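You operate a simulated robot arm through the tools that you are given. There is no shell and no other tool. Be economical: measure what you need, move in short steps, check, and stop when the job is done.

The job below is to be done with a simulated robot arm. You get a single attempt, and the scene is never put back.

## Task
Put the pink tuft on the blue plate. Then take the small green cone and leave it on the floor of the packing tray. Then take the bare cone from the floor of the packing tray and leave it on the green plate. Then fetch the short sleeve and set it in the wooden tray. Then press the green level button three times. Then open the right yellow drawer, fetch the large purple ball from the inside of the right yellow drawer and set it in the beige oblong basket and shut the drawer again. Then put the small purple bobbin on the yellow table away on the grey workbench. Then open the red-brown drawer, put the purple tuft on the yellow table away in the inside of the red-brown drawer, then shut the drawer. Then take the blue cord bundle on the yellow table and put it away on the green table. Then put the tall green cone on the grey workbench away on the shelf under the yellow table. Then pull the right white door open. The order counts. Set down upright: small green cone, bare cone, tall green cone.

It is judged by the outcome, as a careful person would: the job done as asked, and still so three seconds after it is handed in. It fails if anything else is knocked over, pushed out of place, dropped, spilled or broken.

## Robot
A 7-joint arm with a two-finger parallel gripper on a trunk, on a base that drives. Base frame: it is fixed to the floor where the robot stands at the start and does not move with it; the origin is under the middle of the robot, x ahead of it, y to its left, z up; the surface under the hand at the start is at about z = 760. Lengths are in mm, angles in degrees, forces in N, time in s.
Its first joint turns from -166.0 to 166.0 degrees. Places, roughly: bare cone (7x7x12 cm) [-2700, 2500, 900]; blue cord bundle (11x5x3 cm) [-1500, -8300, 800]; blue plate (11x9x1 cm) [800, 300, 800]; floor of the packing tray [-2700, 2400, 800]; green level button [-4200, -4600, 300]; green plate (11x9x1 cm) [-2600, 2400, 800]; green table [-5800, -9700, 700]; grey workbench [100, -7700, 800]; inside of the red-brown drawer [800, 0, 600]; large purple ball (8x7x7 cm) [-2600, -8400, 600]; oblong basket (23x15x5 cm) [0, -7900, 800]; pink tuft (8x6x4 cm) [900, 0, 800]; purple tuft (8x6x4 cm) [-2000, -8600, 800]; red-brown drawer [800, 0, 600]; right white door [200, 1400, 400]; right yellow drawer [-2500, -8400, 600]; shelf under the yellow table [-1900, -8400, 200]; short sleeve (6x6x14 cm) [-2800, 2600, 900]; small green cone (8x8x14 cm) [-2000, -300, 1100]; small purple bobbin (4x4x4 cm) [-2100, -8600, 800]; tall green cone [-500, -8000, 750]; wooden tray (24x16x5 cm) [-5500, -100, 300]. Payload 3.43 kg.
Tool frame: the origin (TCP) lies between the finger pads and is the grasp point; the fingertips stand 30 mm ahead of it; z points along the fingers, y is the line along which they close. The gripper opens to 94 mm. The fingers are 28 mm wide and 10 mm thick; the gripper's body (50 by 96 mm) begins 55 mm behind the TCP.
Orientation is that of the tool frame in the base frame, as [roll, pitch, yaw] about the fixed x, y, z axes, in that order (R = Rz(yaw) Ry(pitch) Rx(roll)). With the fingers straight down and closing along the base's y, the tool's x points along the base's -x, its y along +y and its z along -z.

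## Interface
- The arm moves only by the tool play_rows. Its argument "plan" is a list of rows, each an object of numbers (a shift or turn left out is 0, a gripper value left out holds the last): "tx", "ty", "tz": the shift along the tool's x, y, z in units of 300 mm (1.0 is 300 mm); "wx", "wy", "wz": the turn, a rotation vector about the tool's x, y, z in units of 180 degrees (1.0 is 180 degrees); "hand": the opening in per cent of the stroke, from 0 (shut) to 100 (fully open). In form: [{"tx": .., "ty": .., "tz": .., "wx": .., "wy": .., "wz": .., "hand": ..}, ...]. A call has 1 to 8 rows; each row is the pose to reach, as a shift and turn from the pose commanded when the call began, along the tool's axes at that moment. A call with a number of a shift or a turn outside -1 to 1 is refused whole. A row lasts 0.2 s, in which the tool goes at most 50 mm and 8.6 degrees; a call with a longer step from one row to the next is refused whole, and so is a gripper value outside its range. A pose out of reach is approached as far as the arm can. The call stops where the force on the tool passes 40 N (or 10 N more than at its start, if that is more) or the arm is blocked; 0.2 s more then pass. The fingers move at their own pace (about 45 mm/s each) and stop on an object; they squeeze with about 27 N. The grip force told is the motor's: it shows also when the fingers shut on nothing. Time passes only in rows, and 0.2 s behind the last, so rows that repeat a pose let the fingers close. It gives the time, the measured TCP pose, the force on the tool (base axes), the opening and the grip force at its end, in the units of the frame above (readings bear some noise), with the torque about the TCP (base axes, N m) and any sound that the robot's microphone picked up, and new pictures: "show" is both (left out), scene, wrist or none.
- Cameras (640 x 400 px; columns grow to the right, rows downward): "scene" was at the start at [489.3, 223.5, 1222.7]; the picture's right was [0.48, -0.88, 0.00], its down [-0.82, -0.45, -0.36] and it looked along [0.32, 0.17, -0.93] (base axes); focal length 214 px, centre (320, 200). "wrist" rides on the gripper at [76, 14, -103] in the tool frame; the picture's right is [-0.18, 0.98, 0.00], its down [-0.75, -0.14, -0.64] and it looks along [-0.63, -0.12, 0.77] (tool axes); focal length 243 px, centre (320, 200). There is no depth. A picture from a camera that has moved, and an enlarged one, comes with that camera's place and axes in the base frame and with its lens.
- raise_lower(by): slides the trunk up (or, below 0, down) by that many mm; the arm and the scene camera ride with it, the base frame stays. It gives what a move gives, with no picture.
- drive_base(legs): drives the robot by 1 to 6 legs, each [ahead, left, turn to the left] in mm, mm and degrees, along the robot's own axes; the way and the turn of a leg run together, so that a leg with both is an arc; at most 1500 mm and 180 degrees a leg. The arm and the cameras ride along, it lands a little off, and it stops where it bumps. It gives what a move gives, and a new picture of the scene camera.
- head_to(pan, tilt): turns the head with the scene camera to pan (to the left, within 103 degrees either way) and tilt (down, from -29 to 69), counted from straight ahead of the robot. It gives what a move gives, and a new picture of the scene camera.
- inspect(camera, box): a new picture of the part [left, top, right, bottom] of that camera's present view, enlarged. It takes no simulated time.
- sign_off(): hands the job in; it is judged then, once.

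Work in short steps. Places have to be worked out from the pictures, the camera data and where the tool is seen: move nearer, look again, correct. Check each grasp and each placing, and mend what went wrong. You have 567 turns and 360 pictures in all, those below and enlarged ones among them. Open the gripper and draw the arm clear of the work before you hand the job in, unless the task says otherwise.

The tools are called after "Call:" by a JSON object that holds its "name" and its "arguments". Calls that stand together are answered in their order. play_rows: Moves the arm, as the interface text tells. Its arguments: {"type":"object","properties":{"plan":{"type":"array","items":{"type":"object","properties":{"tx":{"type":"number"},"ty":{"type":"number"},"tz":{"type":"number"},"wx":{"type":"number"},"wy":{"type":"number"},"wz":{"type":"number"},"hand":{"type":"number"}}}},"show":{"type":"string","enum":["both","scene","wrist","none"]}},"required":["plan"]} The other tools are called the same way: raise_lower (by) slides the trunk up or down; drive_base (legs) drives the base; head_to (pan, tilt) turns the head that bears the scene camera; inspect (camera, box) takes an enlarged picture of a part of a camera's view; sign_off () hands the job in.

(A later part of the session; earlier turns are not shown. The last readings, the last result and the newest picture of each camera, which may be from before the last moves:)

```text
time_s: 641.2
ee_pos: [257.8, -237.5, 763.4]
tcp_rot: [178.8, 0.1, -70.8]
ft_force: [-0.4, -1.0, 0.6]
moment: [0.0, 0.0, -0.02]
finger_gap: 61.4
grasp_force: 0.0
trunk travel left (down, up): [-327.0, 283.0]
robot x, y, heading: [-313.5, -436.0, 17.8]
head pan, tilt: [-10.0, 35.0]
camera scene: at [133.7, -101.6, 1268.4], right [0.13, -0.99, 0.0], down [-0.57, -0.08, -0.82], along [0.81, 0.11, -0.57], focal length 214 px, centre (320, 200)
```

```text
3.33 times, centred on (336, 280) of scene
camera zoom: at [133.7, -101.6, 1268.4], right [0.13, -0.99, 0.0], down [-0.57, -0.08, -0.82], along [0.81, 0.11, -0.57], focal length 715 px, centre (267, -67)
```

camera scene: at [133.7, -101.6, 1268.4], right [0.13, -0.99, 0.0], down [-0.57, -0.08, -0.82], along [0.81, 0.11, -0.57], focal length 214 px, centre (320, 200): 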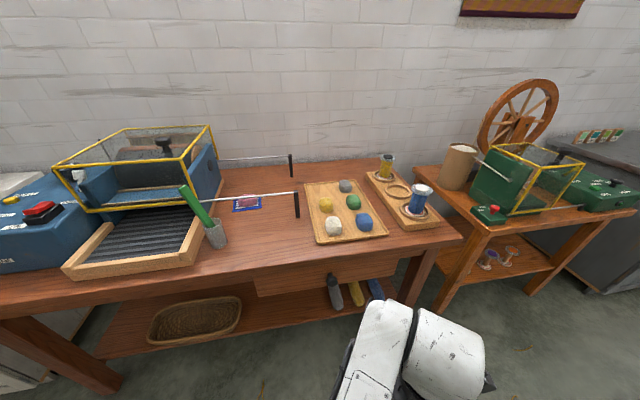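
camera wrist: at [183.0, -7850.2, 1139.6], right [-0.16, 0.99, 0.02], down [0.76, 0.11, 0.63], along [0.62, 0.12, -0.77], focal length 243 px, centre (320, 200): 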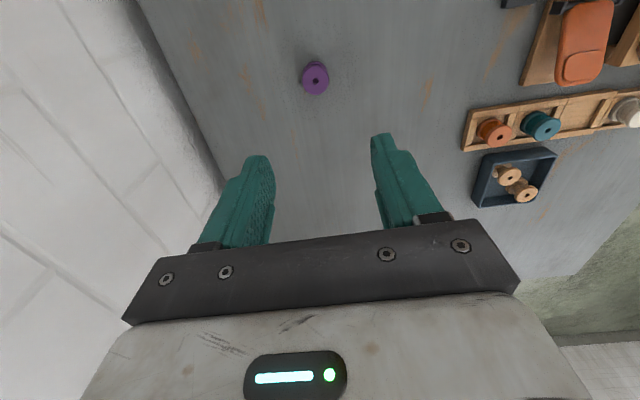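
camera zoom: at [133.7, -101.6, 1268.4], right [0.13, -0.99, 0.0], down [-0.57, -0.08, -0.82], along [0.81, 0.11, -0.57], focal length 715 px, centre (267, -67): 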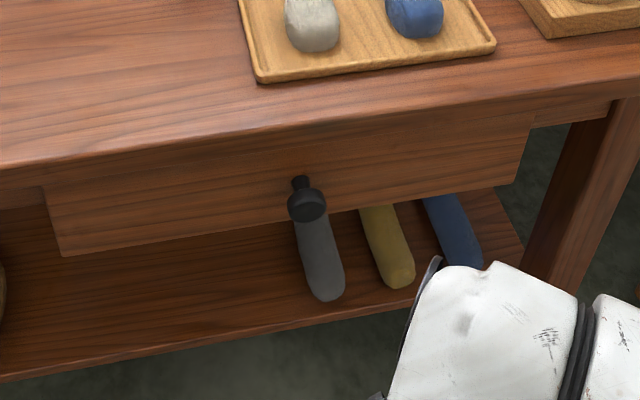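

The drawer has a dark knob at about [542, -83, 676]. Lean the tool 45° and approach to 80 mm.

Call:
{"name": "play_rows", "arguments": {"plan": [{"wx": 0.045, "hand": 75}, {"wx": 0.09}, {"wx": 0.135}, {"wx": 0.18}, {"wx": 0.225}, {"wx": 0.243}], "show": "none"}}

Call:
{"name": "play_rows", "arguments": {"plan": [{"tx": -0.03, "ty": -0.1, "tz": 0.1}, {"tx": -0.06, "ty": -0.2, "tz": 0.2}, {"tx": -0.1, "ty": -0.3, "tz": 0.3}, {"tx": -0.14, "ty": -0.4, "tz": 0.41}, {"tx": -0.17, "ty": -0.5, "tz": 0.53}, {"tx": -0.182, "ty": -0.547, "tz": 0.65}, {"tx": -0.182, "ty": -0.547, "tz": 0.689}], "show": "wrist"}}

```text
time_s: 642.6
ee_pos: [270.3, -234.2, 753.0]
tcp_rot: [-140.5, 0.1, -70.8]
ft_force: [0.7, -0.2, -0.6]
moment: [0.01, 0.03, 0.02]
finger_gap: 70.2
grasp_force: 0.0
out of reach, approached as far as the arm can: row 4, 5, 6
trunk travel left (down, up): [-327.0, 283.0]
robot x, y, heading: [-313.6, -435.8, 18.0]
head pan, tilt: [-10.0, 35.0]
```

```text
time_s: 644.2
ee_pos: [494.4, -95.9, 695.5]
tcp_rot: [-140.7, 0.1, -70.8]
ft_force: [0.6, -0.1, 0.6]
moment: [-0.01, 0.02, -0.01]
finger_gap: 70.4
grasp_force: 0.1
trunk travel left (down, up): [-327.0, 283.0]
robot x, y, heading: [-314.0, -437.1, 17.5]
head pan, tilt: [-10.0, 35.0]
camera wrist: at [448.7, -193.1, 766.4], right [-0.78, -0.08, -0.62], down [-0.53, 0.61, 0.59], along [0.34, 0.79, -0.52], focal length 243 px, centre (320, 200)
```

wrist: 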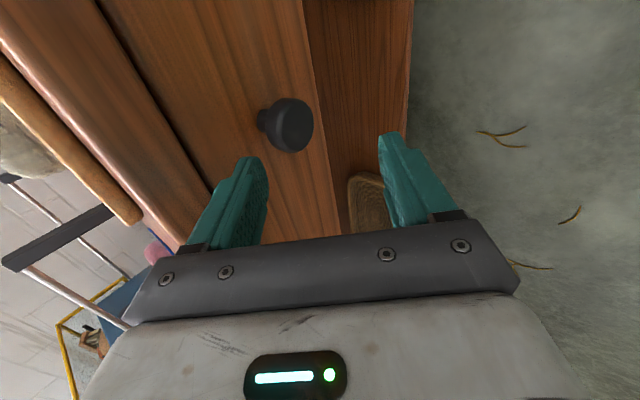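

Triangulated knob: [558, -82, 652]. Align, advance and close on it.

Call:
{"name": "play_rows", "arguments": {"plan": [{"tx": 0.026, "ty": -0.075}, {"tx": 0.026, "ty": -0.075, "tz": 0.1}, {"tx": 0.026, "ty": -0.075, "tz": 0.215}, {"tx": 0.026, "ty": -0.075, "tz": 0.215, "hand": 0}, {"tx": 0.026, "ty": -0.075, "tz": 0.215, "hand": 0}, {"tx": 0.026, "ty": -0.075, "tz": 0.215, "hand": 0}, {"tx": 0.026, "ty": -0.075, "tz": 0.215, "hand": 0}], "show": "wrist"}}

```text
time_s: 644.9
ee_pos: [529.6, -93.1, 695.0]
tcp_rot: [-140.2, -0.5, -70.7]
ft_force: [-19.2, -5.6, 7.1]
moment: [0.07, -0.48, -0.2]
finger_gap: 64.3
grasp_force: 0.1
trunk travel left (down, up): [-327.0, 283.0]
robot x, y, heading: [-317.0, -436.2, 17.9]
head pan, tilt: [-10.0, 35.0]
stopped in row 3: the force on the tool passed its limit at 76 N (the readings are from after the stop); the commanded pose is now the measured one
camera wrist: at [483.1, -188.6, 765.6], right [-0.77, -0.08, -0.63], down [-0.53, 0.62, 0.58], along [0.34, 0.78, -0.52], focal length 243 px, centre (320, 200)
```

wrist: 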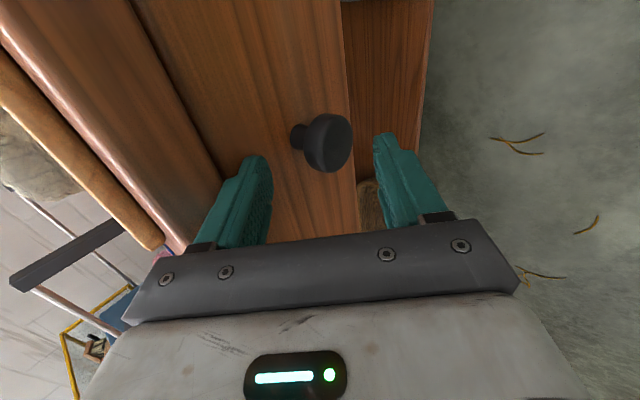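

The upper finger meets the drawer front before the knob is enclosed. Back off 60 mm and rotate the fingers 90° to grip the knob from its sides.

Call:
{"name": "play_rows", "arguments": {"plan": [{"tz": -0.1}, {"tz": -0.2}, {"tz": -0.2, "wz": 0.046}, {"tz": -0.2, "wz": 0.092}, {"tz": -0.2, "wz": 0.138}, {"tz": -0.2, "wz": 0.184}, {"tz": -0.2, "wz": 0.23}, {"tz": -0.2, "wz": 0.276}], "show": "none"}}

Call:
{"name": "play_rows", "arguments": {"plan": [{"wz": 0.046}, {"wz": 0.092}, {"wz": 0.138}, {"wz": 0.184}, {"wz": 0.224}], "show": "none"}}

```text
time_s: 646.7
ee_pos: [494.0, -104.1, 741.6]
tcp_rot: [-151.7, 29.1, -113.0]
ft_force: [0.2, 0.5, 0.1]
moment: [0.01, -0.03, -0.02]
finger_gap: 70.2
grasp_force: 0.0
trunk travel left (down, up): [-327.0, 283.0]
robot x, y, heading: [-313.8, -436.3, 17.7]
head pan, tilt: [-10.0, 35.0]
```

```text
time_s: 647.9
ee_pos: [495.0, -103.6, 740.5]
tcp_rot: [-179.8, 39.6, -160.7]
ft_force: [0.2, -1.3, 1.1]
moment: [0.0, -0.02, 0.01]
finger_gap: 70.6
grasp_force: 0.0
trunk travel left (down, up): [-327.0, 283.0]
robot x, y, heading: [-315.0, -436.5, 17.9]
head pan, tilt: [-10.0, 35.0]
```

Fingers now close sideways. Align (6 mm) and advance 88 mm, then close.

Call:
{"name": "play_rows", "arguments": {"plan": [{"tx": 0.02, "hand": 65}, {"tx": 0.02, "tz": 0.1}, {"tx": 0.02, "tz": 0.2}, {"tx": 0.02, "tz": 0.26}, {"tx": 0.02, "tz": 0.29}], "show": "none"}}

Call:
{"name": "play_rows", "arguments": {"plan": [{"hand": 0}, {"hand": 0}, {"hand": 0}, {"hand": 0}], "show": "none"}}

```text
time_s: 649.1
ee_pos: [542.7, -88.0, 671.7]
tcp_rot: [-179.8, 39.7, -160.6]
ft_force: [0.4, -0.4, -0.3]
moment: [0.02, 0.01, 0.0]
finger_gap: 61.1
grasp_force: 0.0
trunk travel left (down, up): [-327.0, 283.0]
robot x, y, heading: [-315.1, -435.4, 17.9]
head pan, tilt: [-10.0, 35.0]
```

```text
time_s: 650.1
ee_pos: [543.8, -89.4, 671.0]
tcp_rot: [-179.6, 39.6, -160.6]
ft_force: [3.2, -7.4, -0.8]
moment: [-0.02, -0.07, -0.14]
finger_gap: 37.3
grasp_force: 45.2
trunk travel left (down, up): [-327.0, 283.0]
robot x, y, heading: [-314.0, -432.1, 17.4]
head pan, tilt: [-10.0, 35.0]
```

Knob gripped (37 mm). Pull the drawer open by driving back 260 mm.

Call:
{"name": "drive_base", "arguments": {"legs": [[-130, 0, 0], [-130, 0, 0]]}}

```text
time_s: 652.2
ee_pos: [293.1, -170.3, 670.9]
tcp_rot: [-179.3, 39.7, -160.7]
ft_force: [11.4, -38.4, 0.0]
moment: [-0.66, 0.17, -0.46]
finger_gap: 37.2
grasp_force: 45.1
trunk travel left (down, up): [-327.0, 283.0]
robot x, y, heading: [-558.0, -515.9, 18.0]
head pan, tilt: [-10.0, 35.0]
camera scene: at [-117.7, -180.4, 1268.6], right [0.14, -0.99, 0.0], down [-0.57, -0.08, -0.82], along [0.81, 0.11, -0.57], focal length 214 px, centre (320, 200)
```

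scene: 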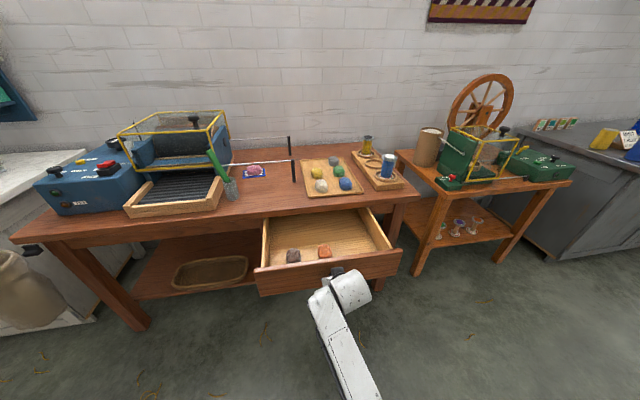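

Drawer open. Release the knob, retreat, and restore a tool-down pose; raise the trunk for the table.

Call:
{"name": "play_rows", "arguments": {"plan": [{"hand": 50}, {"hand": 70}, {"tz": -0.1}, {"tz": -0.25}, {"tz": -0.4, "wy": 0.03}, {"tz": -0.45, "wy": 0.07}, {"tz": -0.45, "wy": 0.11}, {"tz": -0.45, "wy": 0.15}], "show": "none"}}

Call:
{"name": "play_rows", "arguments": {"plan": [{"wy": 0.04}, {"wy": 0.07}, {"wy": 0.07, "wz": -0.046}, {"wy": 0.07, "wz": -0.092}], "show": "none"}}

```text
time_s: 654.0
ee_pos: [209.8, -196.9, 773.5]
tcp_rot: [-179.4, 12.6, -161.0]
ft_force: [0.7, -0.3, -0.5]
moment: [-0.01, 0.01, -0.03]
finger_gap: 65.7
grasp_force: 0.0
trunk travel left (down, up): [-327.0, 283.0]
robot x, y, heading: [-565.1, -512.9, 18.1]
head pan, tilt: [-10.0, 35.0]
```

```text
time_s: 655.0
ee_pos: [211.0, -196.8, 774.2]
tcp_rot: [-177.7, -0.4, -144.6]
ft_force: [0.3, -0.5, 0.6]
moment: [-0.03, 0.0, -0.02]
finger_gap: 66.0
grasp_force: 0.1
out of reach, approached as far as the arm can: row 1
trunk travel left (down, up): [-327.0, 283.0]
robot x, y, heading: [-564.6, -516.3, 17.9]
head pan, tilt: [-10.0, 35.0]
```

Call:
{"name": "play_rows", "arguments": {"plan": [{"wz": -0.046}, {"wz": -0.092}, {"wz": -0.138}, {"wz": -0.184}, {"wz": -0.23}, {"wz": -0.276}, {"wz": -0.322}, {"wz": -0.368}], "show": "none"}}

Call:
{"name": "play_rows", "arguments": {"plan": [{"wz": -0.035, "wx": -0.005, "ty": 0.15}, {"wz": -0.035, "wx": -0.012, "ty": 0.3}, {"wz": -0.035, "wx": -0.012, "ty": 0.45}, {"wz": -0.035, "wx": -0.012, "ty": 0.6}], "show": "none"}}

Call:
{"name": "raise_lower", "arguments": {"by": 280}}

Call:
{"name": "drive_base", "arguments": {"legs": [[0, 0, 70], [-1300, 0, 0], [0, -1350, 0], [-1500, 0, 0], [-1500, 0, 0], [-1400, 0, 0]]}}

```text
time_s: 656.9
ee_pos: [211.4, -197.3, 774.7]
tcp_rot: [-179.5, -2.2, -78.2]
ft_force: [-0.3, -0.1, 0.7]
moment: [0.0, 0.02, 0.02]
finger_gap: 65.7
grasp_force: 0.0
trunk travel left (down, up): [-327.0, 283.0]
robot x, y, heading: [-562.4, -516.4, 17.6]
head pan, tilt: [-10.0, 35.0]
```

```text
time_s: 657.9
ee_pos: [32.4, -232.6, 773.2]
tcp_rot: [178.1, -2.3, -72.2]
ft_force: [0.2, -0.7, 0.7]
moment: [0.0, -0.02, -0.01]
finger_gap: 65.8
grasp_force: 0.0
trunk travel left (down, up): [-327.0, 283.0]
robot x, y, heading: [-558.7, -514.9, 17.9]
head pan, tilt: [-10.0, 35.0]
```

```text
time_s: 660.7
ee_pos: [33.1, -232.3, 1053.8]
tcp_rot: [178.1, -2.3, -72.3]
ft_force: [-0.6, -1.0, 0.0]
moment: [0.01, 0.01, -0.03]
finger_gap: 65.5
grasp_force: 0.0
trunk travel left (down, up): [-607.0, 3.0]
robot x, y, heading: [-565.0, -513.6, 17.9]
head pan, tilt: [-10.0, 35.0]
```

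```text
time_s: 688.6
ee_pos: [588.4, -3844.0, 1055.1]
tcp_rot: [178.4, -2.7, -6.6]
ft_force: [4.3, -0.5, -0.1]
moment: [0.09, 0.4, -0.04]
finger_gap: 65.8
grasp_force: 0.0
trunk travel left (down, up): [-607.0, 3.0]
robot x, y, heading: [601.4, -4500.9, 83.6]
head pan, tilt: [-10.0, 35.0]
stopped in leg 5: the robot was blocked; the commanded pose is now the measured one
camera scene: at [484.1, -3954.0, 1549.1], right [0.96, -0.28, 0.0], down [-0.16, -0.55, -0.82], along [0.23, 0.79, -0.57], focal length 214 px, centre (320, 200)
```

scene: 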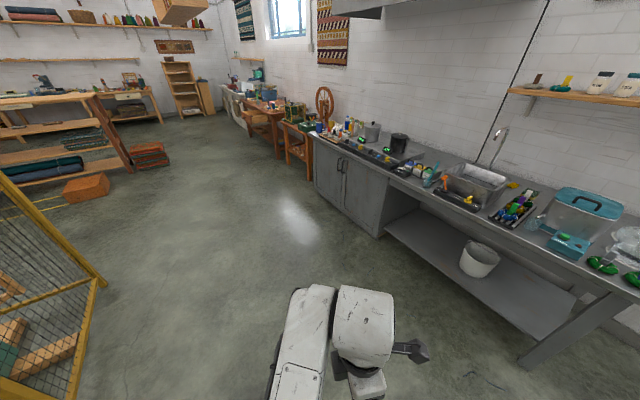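

Blocked behind at y≈-4500. Look back-left to see what it is.

Call:
{"name": "head_to", "arguments": {"pan": 103, "tilt": 40}}

```text
time_s: 690.5
ee_pos: [584.3, -3844.5, 1056.2]
tcp_rot: [178.4, -2.5, -6.3]
ft_force: [-0.1, 0.5, 0.1]
moment: [-0.01, -0.01, 0.01]
finger_gap: 65.8
grasp_force: 0.1
trunk travel left (down, up): [-607.0, 3.0]
robot x, y, heading: [602.7, -4505.4, 83.6]
head pan, tilt: [103.0, 40.0]
camera scene: at [370.5, -4049.3, 1540.9], right [-0.12, 0.99, 0.0], down [0.64, 0.08, -0.77], along [-0.76, -0.09, -0.64], focal length 214 px, centre (320, 200)
```

scene: 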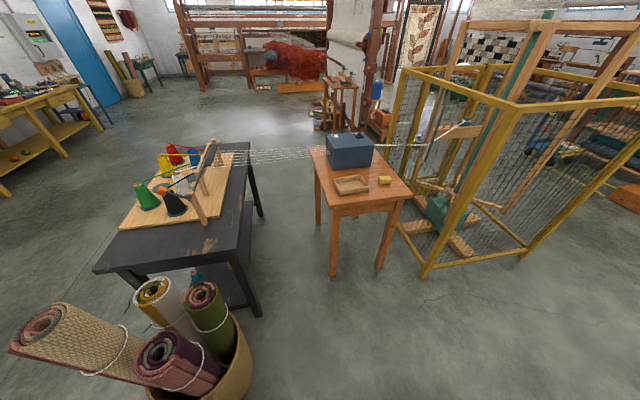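

A basket of rugs is close on the left rear; it stands. Shift right, then continue south and turn to the yellow table's heading.

Call:
{"name": "drive_base", "arguments": {"legs": [[80, 0, 0], [0, -190, 0], [0, 0, 5], [-1500, 0, 0], [-450, 0, 0], [0, 0, -161.6]]}}

```text
time_s: 709.2
ee_pos: [1090.9, -7000.8, 1056.2]
tcp_rot: [178.4, -2.6, -159.7]
ft_force: [0.4, -0.1, 0.1]
moment: [-0.02, -0.01, 0.0]
finger_gap: 66.0
grasp_force: 0.0
trunk travel left (down, up): [-607.0, 3.0]
robot x, y, heading: [776.2, -6425.3, -69.4]
head pan, tilt: [103.0, 40.0]
camera scene: at [1185.9, -6721.2, 1540.9], right [0.55, -0.83, 0.0], down [-0.54, -0.35, -0.77], along [0.64, 0.42, -0.64], focal length 214 px, centre (320, 200)
```

scene: 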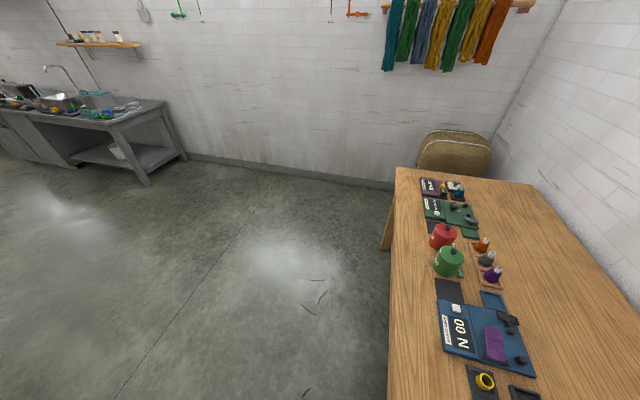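

Now move west along the benches to the yellow table and stop short of the tuft.

Call:
{"name": "drive_base", "arguments": {"legs": [[0, 0, -3.4], [0, -1500, 0], [0, -1500, 0], [0, -285, 0], [196, 0, 0]]}}

Call:
{"name": "head_to", "arguments": {"pan": -10, "tilt": 45}}

```text
time_s: 726.7
ee_pos: [-1981.2, -8180.0, 1055.7]
tcp_rot: [178.3, -2.5, -162.6]
ft_force: [0.2, 0.0, -0.3]
moment: [0.01, -0.05, -0.03]
finger_gap: 65.7
grasp_force: 0.0
trunk travel left (down, up): [-607.0, 3.0]
robot x, y, heading: [-2266.1, -7585.1, -72.4]
head pan, tilt: [103.0, 40.0]
camera scene: at [-1872.7, -7904.5, 1540.9], right [0.51, -0.86, 0.0], down [-0.55, -0.33, -0.77], along [0.66, 0.39, -0.64], focal length 214 px, centre (320, 200)
```

scene: 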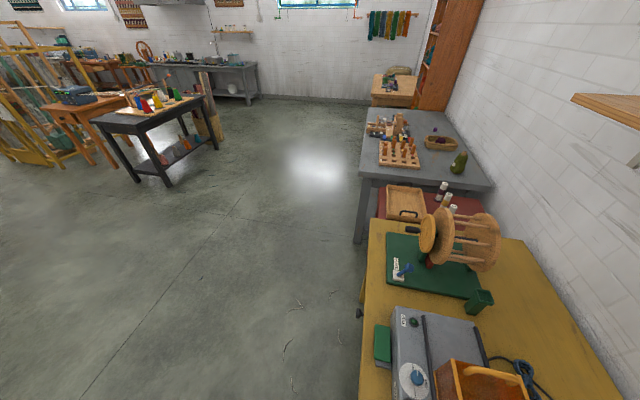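

```text
time_s: 728.6
ee_pos: [-1980.4, -8179.9, 1056.7]
tcp_rot: [178.4, -2.6, -162.5]
ft_force: [-0.3, -0.6, 0.4]
moment: [0.02, -0.02, 0.0]
finger_gap: 65.8
grasp_force: 0.0
trunk travel left (down, up): [-607.0, 3.0]
robot x, y, heading: [-2265.0, -7584.8, -72.2]
head pan, tilt: [-10.0, 45.0]
camera scene: at [-1934.9, -8028.5, 1533.6], right [-0.99, -0.13, 0.0], down [-0.09, 0.7, -0.71], along [0.09, -0.7, -0.71], focal length 214 px, centre (320, 200)
```

scene: 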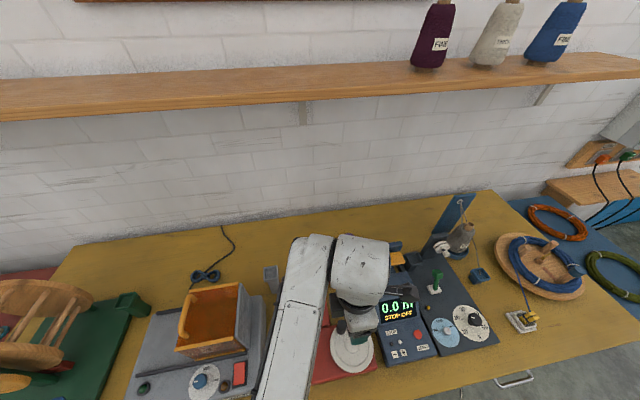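

Drive 170 mm ahead, then move over the tuft.

Call:
{"name": "drive_base", "arguments": {"legs": [[170, 0, 0]]}}

Call:
{"name": "play_rows", "arguments": {"plan": [{"tx": 0.1, "ty": -0.08, "tz": 0.05, "wx": 0.009, "wy": -0.0144}, {"tx": 0.2, "ty": -0.17, "tz": 0.1, "wx": 0.009, "wy": -0.0144}, {"tx": 0.3, "ty": -0.27, "tz": 0.15, "wx": 0.009, "wy": -0.0144}, {"tx": 0.4, "ty": -0.38, "tz": 0.18, "wx": 0.009, "wy": -0.0144}, {"tx": 0.47, "ty": -0.5, "tz": 0.18, "wx": 0.009, "wy": -0.0144}, {"tx": 0.47, "ty": -0.64, "tz": 0.18, "wx": 0.009, "wy": -0.0144, "hand": 85}], "show": "wrist"}}

```text
time_s: 730.0
ee_pos: [-1927.0, -8342.8, 1055.4]
tcp_rot: [178.5, -2.6, -162.4]
ft_force: [-0.1, 0.0, 0.4]
moment: [0.0, -0.02, -0.03]
finger_gap: 65.7
grasp_force: 0.1
trunk travel left (down, up): [-607.0, 3.0]
robot x, y, heading: [-2209.2, -7752.9, -72.0]
head pan, tilt: [-10.0, 45.0]
camera scene: at [-1881.7, -8190.9, 1533.6], right [-0.99, -0.14, 0.0], down [-0.1, 0.7, -0.71], along [0.1, -0.7, -0.71], focal length 214 px, centre (320, 200)
```

scene: 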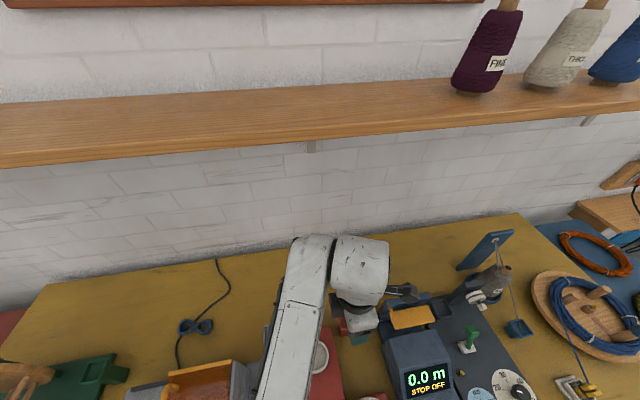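

```text
time_s: 731.4
ee_pos: [-2009.0, -8568.0, 1002.1]
tcp_rot: [180.0, 0.0, -162.6]
ft_force: [-0.4, 0.1, 0.7]
moment: [-0.01, -0.01, 0.0]
finger_gap: 80.2
grasp_force: 0.2
trunk travel left (down, up): [-607.0, 3.0]
robot x, y, heading: [-2212.1, -7747.7, -72.3]
head pan, tilt: [-10.0, 45.0]
camera wrist: at [-2085.0, -8576.3, 1104.6], right [-0.12, 0.99, 0.0], down [0.76, 0.09, 0.64], along [0.64, 0.08, -0.77], focal length 243 px, centre (320, 200)
```

wrist: 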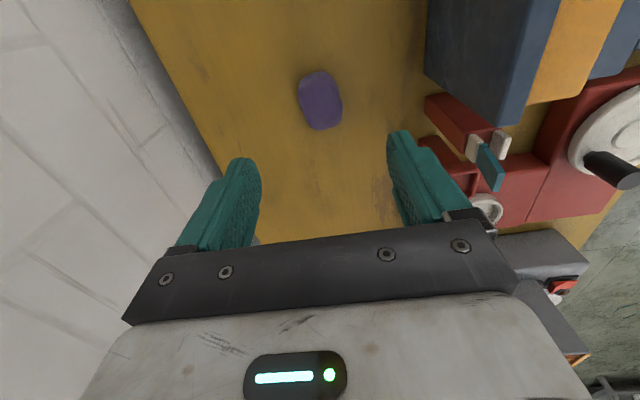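

Tuft at [-1984, -8563], axis 27°. Trim yaw 10°, descend to z≈798, grip and lift.

Call:
{"name": "play_rows", "arguments": {"plan": [{"tx": -0.084, "ty": -0.009, "tz": 0.08, "wz": -0.03}, {"tx": -0.084, "ty": -0.009, "tz": 0.22, "wz": -0.055}, {"tx": -0.084, "ty": -0.009, "tz": 0.38, "wz": -0.055}, {"tx": -0.084, "ty": -0.009, "tz": 0.53, "wz": -0.055}, {"tx": -0.084, "ty": -0.009, "tz": 0.64, "wz": -0.055}, {"tx": -0.084, "ty": -0.009, "tz": 0.68, "wz": -0.055}], "show": "none"}}

Call:
{"name": "play_rows", "arguments": {"plan": [{"hand": 0}, {"hand": 0}, {"hand": 0}, {"hand": 0}, {"tz": -0.1}, {"tz": -0.25}, {"tz": -0.4}, {"tz": -0.56}], "show": "none"}}

```text
time_s: 732.8
ee_pos: [-1981.7, -8563.2, 799.1]
tcp_rot: [-179.9, -0.1, -152.6]
ft_force: [0.4, -0.1, 0.4]
moment: [0.0, 0.0, 0.05]
finger_gap: 79.8
grasp_force: 0.1
trunk travel left (down, up): [-607.0, 3.0]
robot x, y, heading: [-2208.9, -7751.8, -72.3]
head pan, tilt: [-10.0, 45.0]
```

```text
time_s: 734.6
ee_pos: [-1980.5, -8565.2, 966.8]
tcp_rot: [180.0, 0.0, -152.5]
ft_force: [-0.4, 0.1, -0.9]
moment: [0.0, -0.02, -0.02]
finger_gap: 51.8
grasp_force: 27.6
trunk travel left (down, up): [-607.0, 3.0]
robot x, y, heading: [-2210.5, -7751.8, -72.2]
head pan, tilt: [-10.0, 45.0]
```

Tuft gripped (52 mm). Raise, retract and drive back to the red-brown drawer.

Call:
{"name": "play_rows", "arguments": {"plan": [{"tz": -0.12}, {"tz": -0.14, "tx": -0.02, "ty": 0.14}, {"tz": -0.14, "tx": -0.05, "ty": 0.3}, {"tz": -0.14, "tx": -0.08, "ty": 0.45}, {"tz": -0.14, "tx": -0.11, "ty": 0.6}, {"tz": -0.14, "tx": -0.14, "ty": 0.75}], "show": "none"}}

Call:
{"name": "drive_base", "arguments": {"legs": [[-366, 0, 0], [0, 1500, 0], [0, 1500, 0], [0, 285, 0], [0, 0, 161.5], [1500, 0, 0]]}}

Call:
{"name": "drive_base", "arguments": {"legs": [[1500, 0, 0], [1400, 0, 0], [0, 1120, 0], [1450, 0, 0], [0, 0, -71.8]]}}

```text
time_s: 736.0
ee_pos: [-2050.5, -8343.3, 1006.4]
tcp_rot: [179.9, 0.1, -152.6]
ft_force: [0.3, 0.8, -0.5]
moment: [-0.01, 0.0, 0.01]
finger_gap: 51.7
grasp_force: 27.2
trunk travel left (down, up): [-607.0, 3.0]
robot x, y, heading: [-2212.2, -7751.5, -71.9]
head pan, tilt: [-10.0, 45.0]
```

```text
time_s: 767.6
ee_pos: [939.5, -4337.4, 1006.9]
tcp_rot: [-179.9, -0.1, 6.8]
ft_force: [-0.3, 0.5, -0.1]
moment: [0.0, -0.01, 0.02]
finger_gap: 49.9
grasp_force: 26.8
trunk travel left (down, up): [-607.0, 3.0]
robot x, y, heading: [884.9, -4950.7, 87.2]
head pan, tilt: [-10.0, 45.0]
camera scene: at [725.9, -4418.7, 1533.6], right [0.98, -0.22, 0.0], down [-0.16, -0.69, -0.71], along [0.16, 0.69, -0.71], focal length 214 px, centre (320, 200)
```

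scene: 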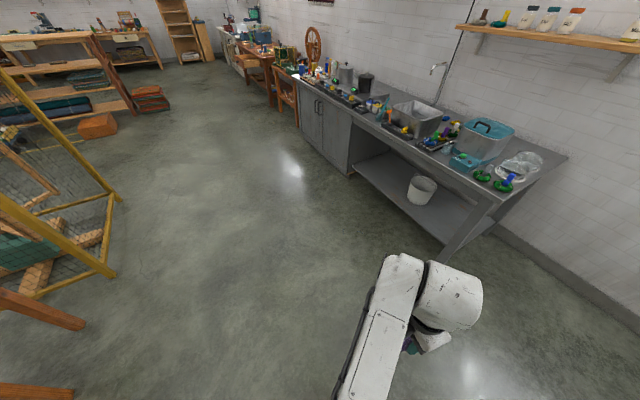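

```text
time_s: 780.1
ee_pos: [1076.7, -1689.6, 1005.6]
tcp_rot: [-179.9, 0.2, 0.6]
ft_force: [-0.7, -0.4, -0.3]
moment: [-0.01, -0.1, -0.02]
finger_gap: 50.1
grasp_force: 26.4
trunk travel left (down, up): [-607.0, 3.0]
robot x, y, heading: [951.0, -2296.6, 80.9]
head pan, tilt: [-10.0, 45.0]
stopped in leg 2: the robot was blocked; the commanded pose is now the measured one
camera scene: at [854.7, -1747.0, 1532.7], right [0.94, -0.33, 0.0], down [-0.23, -0.67, -0.71], along [0.23, 0.67, -0.71], focal length 214 px, centre (320, 200)
```

scene: 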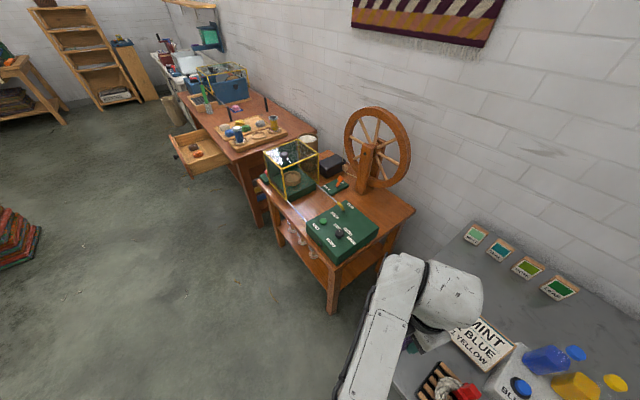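

Blocked by the sink counter on the right (drifted). Move left, straighten, go on and turn to the drawer.

Call:
{"name": "drive_base", "arguments": {"legs": [[-40, 60, 0], [0, 1200, 0], [0, 0, 9], [1500, 0, 0], [40, 0, 0], [0, 0, -72.4]]}}

```text
time_s: 798.0
ee_pos: [293.5, -452.2, 1007.0]
tcp_rot: [-179.8, 0.4, -62.5]
ft_force: [0.2, -0.6, -0.7]
moment: [0.01, -0.01, -0.03]
finger_gap: 51.5
grasp_force: 27.3
trunk travel left (down, up): [-607.0, 3.0]
robot x, y, heading: [-300.2, -608.6, 17.4]
head pan, tilt: [-10.0, 45.0]
camera scene: at [140.3, -280.3, 1533.6], right [0.13, -0.99, 0.0], down [-0.7, -0.09, -0.71], along [0.7, 0.09, -0.71], focal length 214 px, centre (320, 200)
```

scene: 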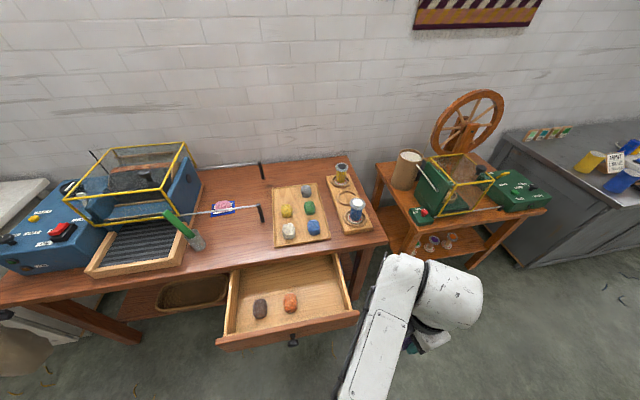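

Free spot in the drawer at about [500, -250]. Move above it, lower the trunk 230 mm.

Call:
{"name": "play_rows", "arguments": {"plan": [{"tx": -0.045, "ty": -0.15}, {"tx": -0.09, "ty": -0.3}, {"tx": -0.14, "ty": -0.45}, {"tx": -0.19, "ty": -0.6}, {"tx": -0.24, "ty": -0.75}, {"tx": -0.275, "ty": -0.89}, {"tx": -0.279, "ty": -0.92}], "show": "none"}}

Call:
{"name": "raise_lower", "arguments": {"by": -200}}

Call:
{"name": "inspect", "arguments": {"camera": "wrist", "box": [0, 0, 640, 400]}}

```text
time_s: 799.6
ee_pos: [502.6, -248.7, 1005.1]
tcp_rot: [-179.8, 0.3, -62.6]
ft_force: [0.1, 0.0, -0.5]
moment: [0.02, -0.03, -0.01]
finger_gap: 51.2
grasp_force: 27.4
trunk travel left (down, up): [-607.0, 3.0]
robot x, y, heading: [-303.1, -614.5, 17.4]
head pan, tilt: [-10.0, 45.0]
```

```text
time_s: 801.8
ee_pos: [502.4, -249.1, 807.4]
tcp_rot: [-179.7, 0.4, -62.7]
ft_force: [0.2, -0.2, 0.0]
moment: [0.02, -0.01, -0.02]
finger_gap: 51.4
grasp_force: 27.3
trunk travel left (down, up): [-407.0, 203.0]
robot x, y, heading: [-303.9, -607.3, 17.3]
head pan, tilt: [-10.0, 45.0]
```

```text
1.00 times, centred on (320, 200) of wrist (not enlarged: the box is as wide or as high as the picture)
camera zoom: at [524.3, -323.5, 908.8], right [-0.96, -0.29, 0.0], down [-0.22, 0.73, 0.65], along [-0.18, 0.62, -0.76], focal length 243 px, centre (320, 200)
```

zoom: 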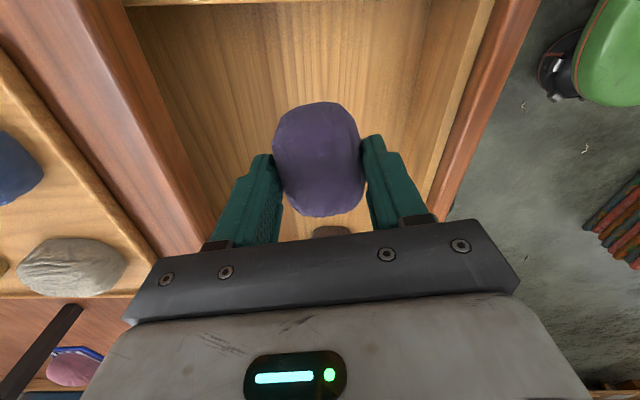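

Over the drawer's free area. Lower in stages to contact.

Call:
{"name": "play_rows", "arguments": {"plan": [{"tz": 0.13}, {"tz": 0.27}, {"tz": 0.4}], "show": "none"}}

Call:
{"name": "play_rows", "arguments": {"plan": [{"tz": 0.03}, {"tz": 0.06}], "show": "none"}}

Call:
{"name": "play_rows", "arguments": {"plan": [{"tz": 0.02}, {"tz": 0.04}], "show": "none"}}

```text
time_s: 802.6
ee_pos: [502.2, -248.3, 688.8]
tcp_rot: [-179.8, 0.4, -62.7]
ft_force: [-0.7, -1.0, -0.5]
moment: [-0.01, 0.02, 0.02]
finger_gap: 51.4
grasp_force: 27.2
trunk travel left (down, up): [-407.0, 203.0]
robot x, y, heading: [-299.5, -611.1, 17.4]
head pan, tilt: [-10.0, 45.0]
```

```text
time_s: 803.2
ee_pos: [501.4, -247.7, 671.1]
tcp_rot: [-179.9, 0.3, -62.7]
ft_force: [0.4, 0.5, -1.1]
moment: [0.03, -0.06, 0.0]
finger_gap: 51.5
grasp_force: 26.8
trunk travel left (down, up): [-407.0, 203.0]
robot x, y, heading: [-303.3, -612.0, 17.4]
head pan, tilt: [-10.0, 45.0]
```

```text
time_s: 803.8
ee_pos: [501.1, -248.0, 658.6]
tcp_rot: [-179.8, 0.4, -62.7]
ft_force: [-0.4, 0.1, -0.2]
moment: [-0.02, 0.03, 0.0]
finger_gap: 51.3
grasp_force: 26.8
trunk travel left (down, up): [-407.0, 203.0]
robot x, y, heading: [-302.6, -608.2, 17.5]
head pan, tilt: [-10.0, 45.0]
```

Call:
{"name": "play_rows", "arguments": {"plan": [{"tz": 0.018}, {"tz": 0.035}], "show": "none"}}

Call:
{"name": "play_rows", "arguments": {"plan": [{"tz": 0.015}, {"tz": 0.03}], "show": "none"}}

```text
time_s: 804.6
ee_pos: [507.5, -245.1, 654.3]
tcp_rot: [-179.0, 0.1, -62.7]
ft_force: [1.3, -1.3, 12.5]
moment: [-0.1, 0.09, 0.04]
finger_gap: 51.7
grasp_force: 26.8
trunk travel left (down, up): [-407.0, 203.0]
robot x, y, heading: [-305.1, -606.5, 17.2]
head pan, tilt: [-10.0, 45.0]
stopped in row 2: the force on the tool passed its limit at 42 N (the readings are from after the stop); the commanded pose is now the measured one
```

```text
time_s: 805.0
ee_pos: [512.3, -243.3, 652.6]
tcp_rot: [-178.2, 0.1, -62.7]
ft_force: [1.7, -1.2, 10.4]
moment: [-0.08, 0.1, 0.02]
finger_gap: 51.6
grasp_force: 27.4
trunk travel left (down, up): [-407.0, 203.0]
robot x, y, heading: [-306.0, -608.8, 17.6]
head pan, tilt: [-10.0, 45.0]
stopped in row 2: the force on the tool passed its limit at 44 N (the readings are from after the stop); the commanded pose is now the measured one
```

Contact. Release the tuft and rise clear of the drawer.

Call:
{"name": "play_rows", "arguments": {"plan": [{"tz": -0.005, "hand": 65}, {"tz": -0.005, "hand": 85}, {"tz": -0.005, "hand": 85}, {"tz": -0.12}, {"tz": -0.28}, {"tz": -0.44}, {"tz": -0.55}], "show": "wrist"}}

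```text
time_s: 806.6
ee_pos: [504.9, -248.3, 817.7]
tcp_rot: [-178.6, 0.1, -62.7]
ft_force: [-0.1, 0.0, 0.0]
moment: [0.03, 0.03, 0.03]
finger_gap: 79.7
grasp_force: 0.1
trunk travel left (down, up): [-407.0, 203.0]
robot x, y, heading: [-302.0, -610.1, 17.3]
head pan, tilt: [-10.0, 45.0]
camera wrist: at [525.7, -323.1, 919.5], right [-0.96, -0.29, -0.02], down [-0.23, 0.73, 0.65], along [-0.17, 0.63, -0.76], focal length 243 px, centre (320, 200)
```

wrist: 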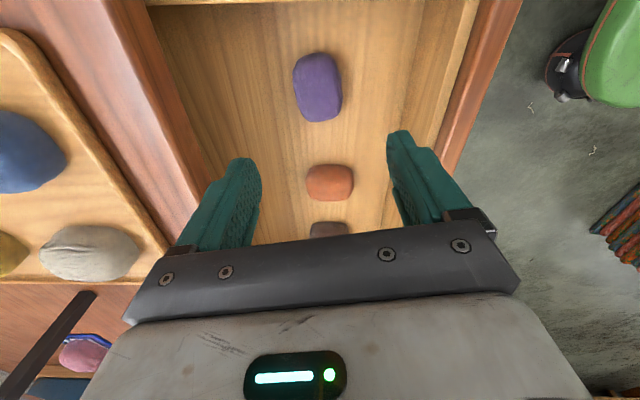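

The purple tuft lies in the drawer. Now bring the closed, leaned fingers in front of the drawer to push it shut.

Call:
{"name": "play_rows", "arguments": {"plan": [{"tx": -0.1, "ty": 0.11, "wz": 0.03, "hand": 0}, {"tx": -0.2, "ty": 0.22, "wz": 0.055}, {"tx": -0.3, "ty": 0.33, "wz": 0.055}, {"tx": -0.4, "ty": 0.44, "wz": 0.055}, {"tx": -0.5, "ty": 0.55, "wz": 0.055}, {"tx": -0.582, "ty": 0.641, "wz": 0.055}], "show": "none"}}

Call:
{"name": "play_rows", "arguments": {"plan": [{"wx": 0.045}, {"wx": 0.09}, {"wx": 0.135}, {"wx": 0.18}, {"wx": 0.225}, {"wx": 0.243}], "show": "none"}}

```text
time_s: 808.0
ee_pos: [255.4, -182.0, 813.4]
tcp_rot: [-178.6, 0.3, -72.7]
ft_force: [0.2, -0.6, 0.3]
moment: [0.0, 0.01, 0.0]
finger_gap: 0.0
grasp_force: 26.6
trunk travel left (down, up): [-407.0, 203.0]
robot x, y, heading: [-301.7, -613.1, 17.1]
head pan, tilt: [-10.0, 45.0]
```

```text
time_s: 809.5
ee_pos: [255.8, -180.7, 810.6]
tcp_rot: [-134.7, 0.4, -72.6]
ft_force: [0.8, 0.0, -0.8]
moment: [0.02, 0.01, 0.0]
finger_gap: 0.2
grasp_force: 27.3
trunk travel left (down, up): [-407.0, 203.0]
robot x, y, heading: [-303.0, -608.7, 17.3]
head pan, tilt: [-10.0, 45.0]
```

Now lower 90 mm in front of the drawer, and look before pushing.

Call:
{"name": "play_rows", "arguments": {"plan": [{"ty": 0.11, "tz": 0.11}, {"ty": 0.21, "tz": 0.21}], "show": "wrist"}}

```text
time_s: 810.0
ee_pos: [254.3, -180.8, 725.0]
tcp_rot: [-134.8, 0.4, -72.6]
ft_force: [-0.4, 0.7, 0.4]
moment: [0.0, -0.02, 0.01]
finger_gap: 0.0
grasp_force: 26.7
trunk travel left (down, up): [-407.0, 203.0]
robot x, y, heading: [-302.3, -609.6, 17.2]
head pan, tilt: [-10.0, 45.0]
camera wrist: at [198.7, -277.3, 785.9], right [-0.72, -0.03, -0.7], down [-0.56, 0.61, 0.56], along [0.41, 0.79, -0.45], focal length 243 px, centre (320, 200)
```

wrist: 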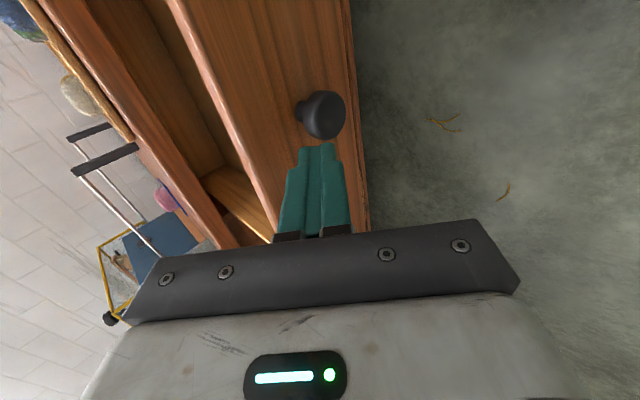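

Tips face the drawer front beside the knob. Push shut by driving ahead.

Call:
{"name": "drive_base", "arguments": {"legs": [[250, 0, 0], [35, 0, 0], [20, 0, 0], [15, 0, 0], [10, 0, 0]]}}

```text
time_s: 813.1
ee_pos: [554.1, -88.5, 724.3]
tcp_rot: [-134.9, 0.1, -72.6]
ft_force: [-1.6, -1.7, 0.5]
moment: [0.03, 0.04, 0.0]
finger_gap: 0.0
grasp_force: 27.6
trunk travel left (down, up): [-407.0, 203.0]
robot x, y, heading: [-3.2, -515.4, 17.0]
head pan, tilt: [-10.0, 45.0]
stopped in leg 4: the force on the tool passed its limit at 72 N (the readings are from after the stop); the commanded pose is now the measured one
camera scene: at [442.2, -188.8, 1333.6], right [0.12, -0.99, 0.0], down [-0.7, -0.09, -0.71], along [0.7, 0.09, -0.71], focal length 214 px, centre (320, 200)
```

scene: 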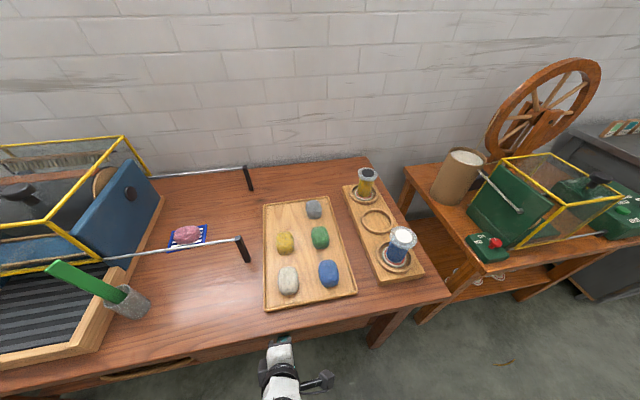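

Drawer shut (tuft inside). Back off and head for the yellow table again.

Call:
{"name": "drive_base", "arguments": {"legs": [[-300, 0, 0], [0, 0, 73.3], [-1480, 0, 0], [0, -1040, 0], [-1500, 0, 0], [-1500, 0, 0]]}}

Call:
{"name": "play_rows", "arguments": {"plan": [{"wx": -0.045}, {"wx": -0.09}, {"wx": -0.135}, {"wx": -0.18}, {"wx": -0.225, "tz": -0.1}, {"wx": -0.25, "tz": -0.2}], "show": "none"}}

```text
time_s: 844.2
ee_pos: [711.5, -4318.8, 726.1]
tcp_rot: [-135.0, 0.1, 1.5]
ft_force: [-0.6, 0.0, -0.3]
moment: [0.03, -0.02, -0.02]
finger_gap: 0.0
grasp_force: 27.3
trunk travel left (down, up): [-407.0, 203.0]
robot x, y, heading: [971.7, -4970.6, 91.3]
head pan, tilt: [-10.0, 45.0]
camera scene: at [777.5, -4451.8, 1333.6], right [0.99, -0.15, 0.0], down [-0.11, -0.7, -0.71], along [0.11, 0.7, -0.71], focal length 214 px, centre (320, 200)
```

scene: 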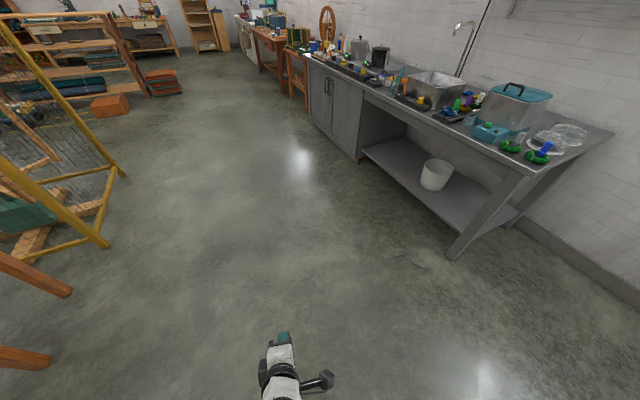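

```text
time_s: 845.6
ee_pos: [713.2, -4347.9, 754.0]
tcp_rot: [-177.1, 0.2, 1.6]
ft_force: [0.2, -0.9, 1.7]
moment: [0.01, 0.0, 0.02]
finger_gap: 0.0
grasp_force: 27.2
out of reach, approached as far as the arm can: row 6
trunk travel left (down, up): [-407.0, 203.0]
robot x, y, heading: [972.8, -4970.7, 91.1]
head pan, tilt: [-10.0, 45.0]
```

Raise the trunk, then continue to the yellow table near the blue cord bundle.

Call:
{"name": "raise_lower", "arguments": {"by": 195}}

Call:
{"name": "drive_base", "arguments": {"legs": [[-1350, 0, 0], [0, 400, 0], [0, 0, -164], [0, -1500, 0], [0, -1065, 0], [330, 0, 0]]}}

```text
time_s: 847.8
ee_pos: [712.1, -4347.6, 948.7]
tcp_rot: [-177.0, 0.3, 1.5]
ft_force: [-0.2, -0.2, 0.6]
moment: [0.01, -0.02, 0.02]
finger_gap: 0.0
grasp_force: 27.0
trunk travel left (down, up): [-602.0, 8.0]
robot x, y, heading: [971.9, -4969.2, 91.3]
head pan, tilt: [-10.0, 45.0]
```

```text
time_s: 877.3
ee_pos: [-1445.8, -7797.8, 947.8]
tcp_rot: [-177.1, 0.1, -165.7]
ft_force: [-0.1, -0.5, -0.4]
moment: [0.02, -0.01, 0.02]
finger_gap: 0.0
grasp_force: 27.2
trunk travel left (down, up): [-602.0, 8.0]
robot x, y, heading: [-1836.1, -7243.8, -75.9]
head pan, tilt: [-10.0, 45.0]
camera scene: at [-1535.8, -7708.7, 1528.6], right [-1.0, -0.07, 0.0], down [-0.05, 0.71, -0.71], along [0.05, -0.71, -0.71], focal length 214 px, centre (320, 200)
```

scene: 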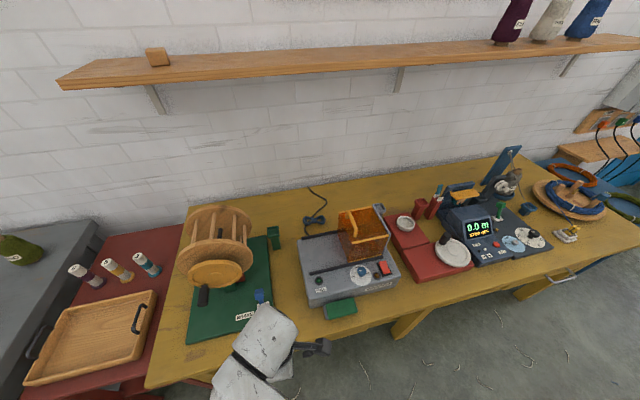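

Zoom on the blue cord bundle.

Call:
{"name": "inspect", "arguments": {"camera": "scene", "box": [276, 175, 372, 235]}}

```text
6.67 times, centred on (324, 205) of scene
camera zoom: at [-1535.8, -7708.7, 1528.6], right [-1.0, -0.07, 0.0], down [-0.05, 0.71, -0.71], along [0.05, -0.71, -0.71], focal length 1430 px, centre (293, 167)
```

zoom: 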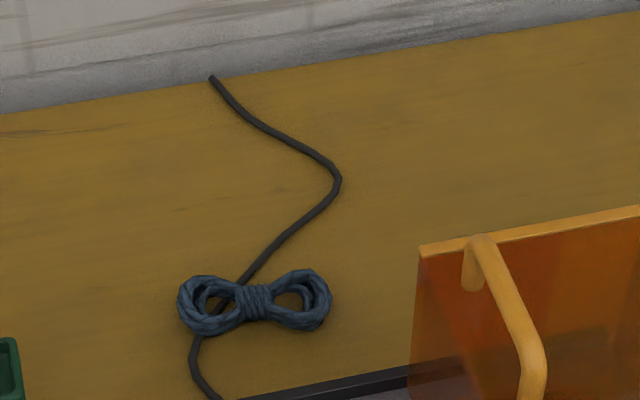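

The bundle lies at about [-1466, -8329] over a black cable. Raise the tool, turn 3° and drive 300 mm closer.

Call:
{"name": "play_rows", "arguments": {"plan": [{"tz": -0.15, "tx": 0.1, "wx": -0.008, "hand": 70}, {"tz": -0.3, "tx": 0.2, "wx": -0.016}, {"tz": -0.42, "tx": 0.3, "wx": -0.016}, {"tz": -0.42, "tx": 0.45, "wx": -0.016}, {"tz": -0.42, "tx": 0.6, "wx": -0.016}], "show": "none"}}

Call:
{"name": "drive_base", "arguments": {"legs": [[0, 0, 3], [300, 0, 0]]}}

```text
refused: row 1 steps farther than a row can; nothing moved
```

```text
time_s: 879.7
ee_pos: [-1331.8, -8068.5, 948.8]
tcp_rot: [-177.1, 0.2, -163.0]
ft_force: [0.6, 0.0, 0.0]
moment: [0.01, 0.0, 0.0]
finger_gap: 0.0
grasp_force: 27.1
trunk travel left (down, up): [-602.0, 8.0]
robot x, y, heading: [-1749.1, -7539.7, -73.1]
head pan, tilt: [-10.0, 45.0]
camera scene: at [-1426.2, -7984.0, 1528.6], right [-0.99, -0.12, 0.0], down [-0.08, 0.7, -0.71], along [0.08, -0.7, -0.71], focal length 214 px, centre (320, 200)
```

scene: 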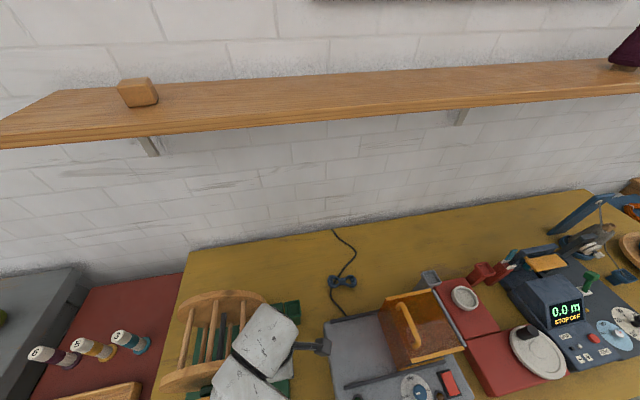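

Raise, then move over the bundle and look.

Call:
{"name": "play_rows", "arguments": {"plan": [{"tz": -0.16, "hand": 70}, {"tz": -0.3, "tx": 0.05, "wx": -0.008}, {"tz": -0.3, "tx": 0.2, "wx": -0.016, "wz": 0.03}, {"tz": -0.3, "tx": 0.35, "ty": -0.05, "wx": -0.016, "wz": 0.058}, {"tz": -0.3, "tx": 0.47, "ty": -0.15, "wx": -0.016, "wz": 0.058}, {"tz": -0.28, "tx": 0.57, "ty": -0.27, "wx": -0.016, "wz": 0.058}, {"tz": -0.24, "tx": 0.65, "ty": -0.4, "wx": -0.016, "wz": 0.058}, {"tz": -0.2, "tx": 0.688, "ty": -0.54, "wx": -0.016, "wz": 0.058}], "show": "none"}}

Call:
{"name": "play_rows", "arguments": {"plan": [{"ty": -0.13, "tx": 0.025}, {"ty": -0.16, "tx": 0.03, "tz": 0.1}, {"ty": -0.16, "tx": 0.03, "tz": 0.2}], "show": "wrist"}}

```text
time_s: 881.5
ee_pos: [-1483.1, -8284.5, 1018.1]
tcp_rot: [-179.9, 0.5, -173.3]
ft_force: [-0.4, 1.1, -0.3]
moment: [-0.02, 0.04, 0.01]
finger_gap: 65.7
grasp_force: 0.0
out of reach, approached as far as the arm can: row 1, 2, 3, 4
trunk travel left (down, up): [-602.0, 8.0]
robot x, y, heading: [-1751.2, -7538.5, -73.2]
head pan, tilt: [-10.0, 45.0]
```

```text
time_s: 882.3
ee_pos: [-1486.9, -8331.3, 954.5]
tcp_rot: [-179.9, 0.6, -173.4]
ft_force: [0.8, 0.0, -1.2]
moment: [0.02, -0.01, -0.02]
finger_gap: 65.8
grasp_force: 0.0
trunk travel left (down, up): [-602.0, 8.0]
robot x, y, heading: [-1749.8, -7535.2, -72.9]
head pan, tilt: [-10.0, 45.0]
camera wrist: at [-1565.1, -8325.0, 1056.5], right [0.07, 1.0, 0.0], down [0.76, -0.05, 0.65], along [0.65, -0.05, -0.76], focal length 243 px, centre (320, 200)
```

wrist: 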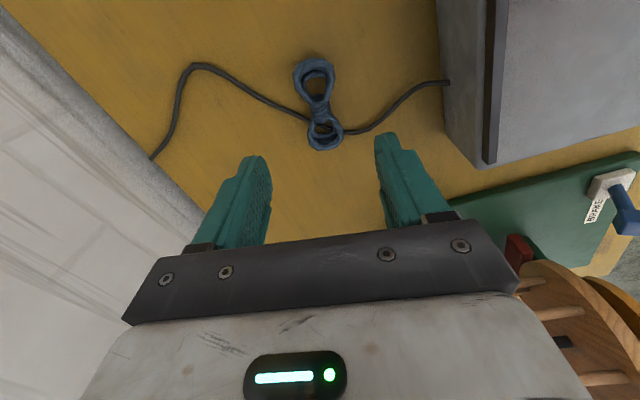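

Waist at [-1466, -8335]. Descend to z≈802 (tips above the cable), grip and lift.

Call:
{"name": "play_rows", "arguments": {"plan": [{"tx": -0.055, "ty": -0.02, "tz": 0.12}, {"tx": -0.055, "ty": -0.02, "tz": 0.27}, {"tx": -0.055, "ty": -0.02, "tz": 0.42}, {"tx": -0.055, "ty": -0.02, "tz": 0.505}], "show": "none"}}

Call:
{"name": "play_rows", "arguments": {"plan": [{"hand": 0}, {"hand": 0}, {"hand": 0}, {"hand": 0}, {"tz": -0.08}, {"tz": -0.2}, {"tz": -0.36}, {"tz": -0.52}], "show": "wrist"}}

```text
time_s: 883.3
ee_pos: [-1470.2, -8336.0, 805.4]
tcp_rot: [-179.9, 0.4, -173.4]
ft_force: [0.5, 0.2, 1.4]
moment: [0.02, -0.02, 0.0]
finger_gap: 66.0
grasp_force: 0.0
trunk travel left (down, up): [-602.0, 8.0]
robot x, y, heading: [-1748.9, -7535.4, -73.4]
head pan, tilt: [-10.0, 45.0]
```

```text
time_s: 885.1
ee_pos: [-1468.3, -8336.2, 961.4]
tcp_rot: [-179.9, 0.5, -173.4]
ft_force: [-0.5, 0.1, 0.0]
moment: [-0.02, 0.01, -0.01]
finger_gap: 43.9
grasp_force: 27.0
trunk travel left (down, up): [-602.0, 8.0]
robot x, y, heading: [-1747.5, -7532.1, -73.0]
head pan, tilt: [-10.0, 45.0]
camera wrist: at [-1546.3, -8329.5, 1063.2], right [0.07, 1.0, 0.0], down [0.76, -0.05, 0.65], along [0.65, -0.05, -0.76], focal length 243 px, centre (320, 200)
```

wrist: 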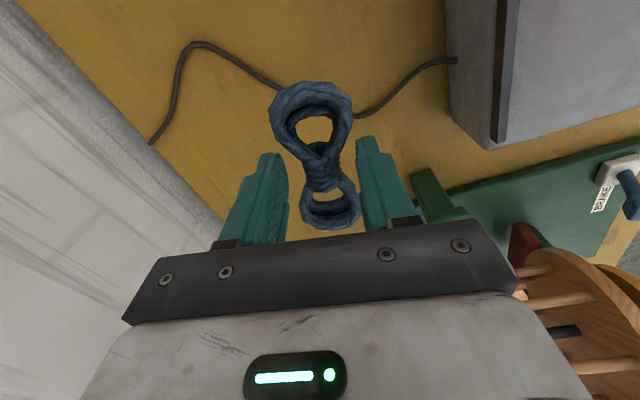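

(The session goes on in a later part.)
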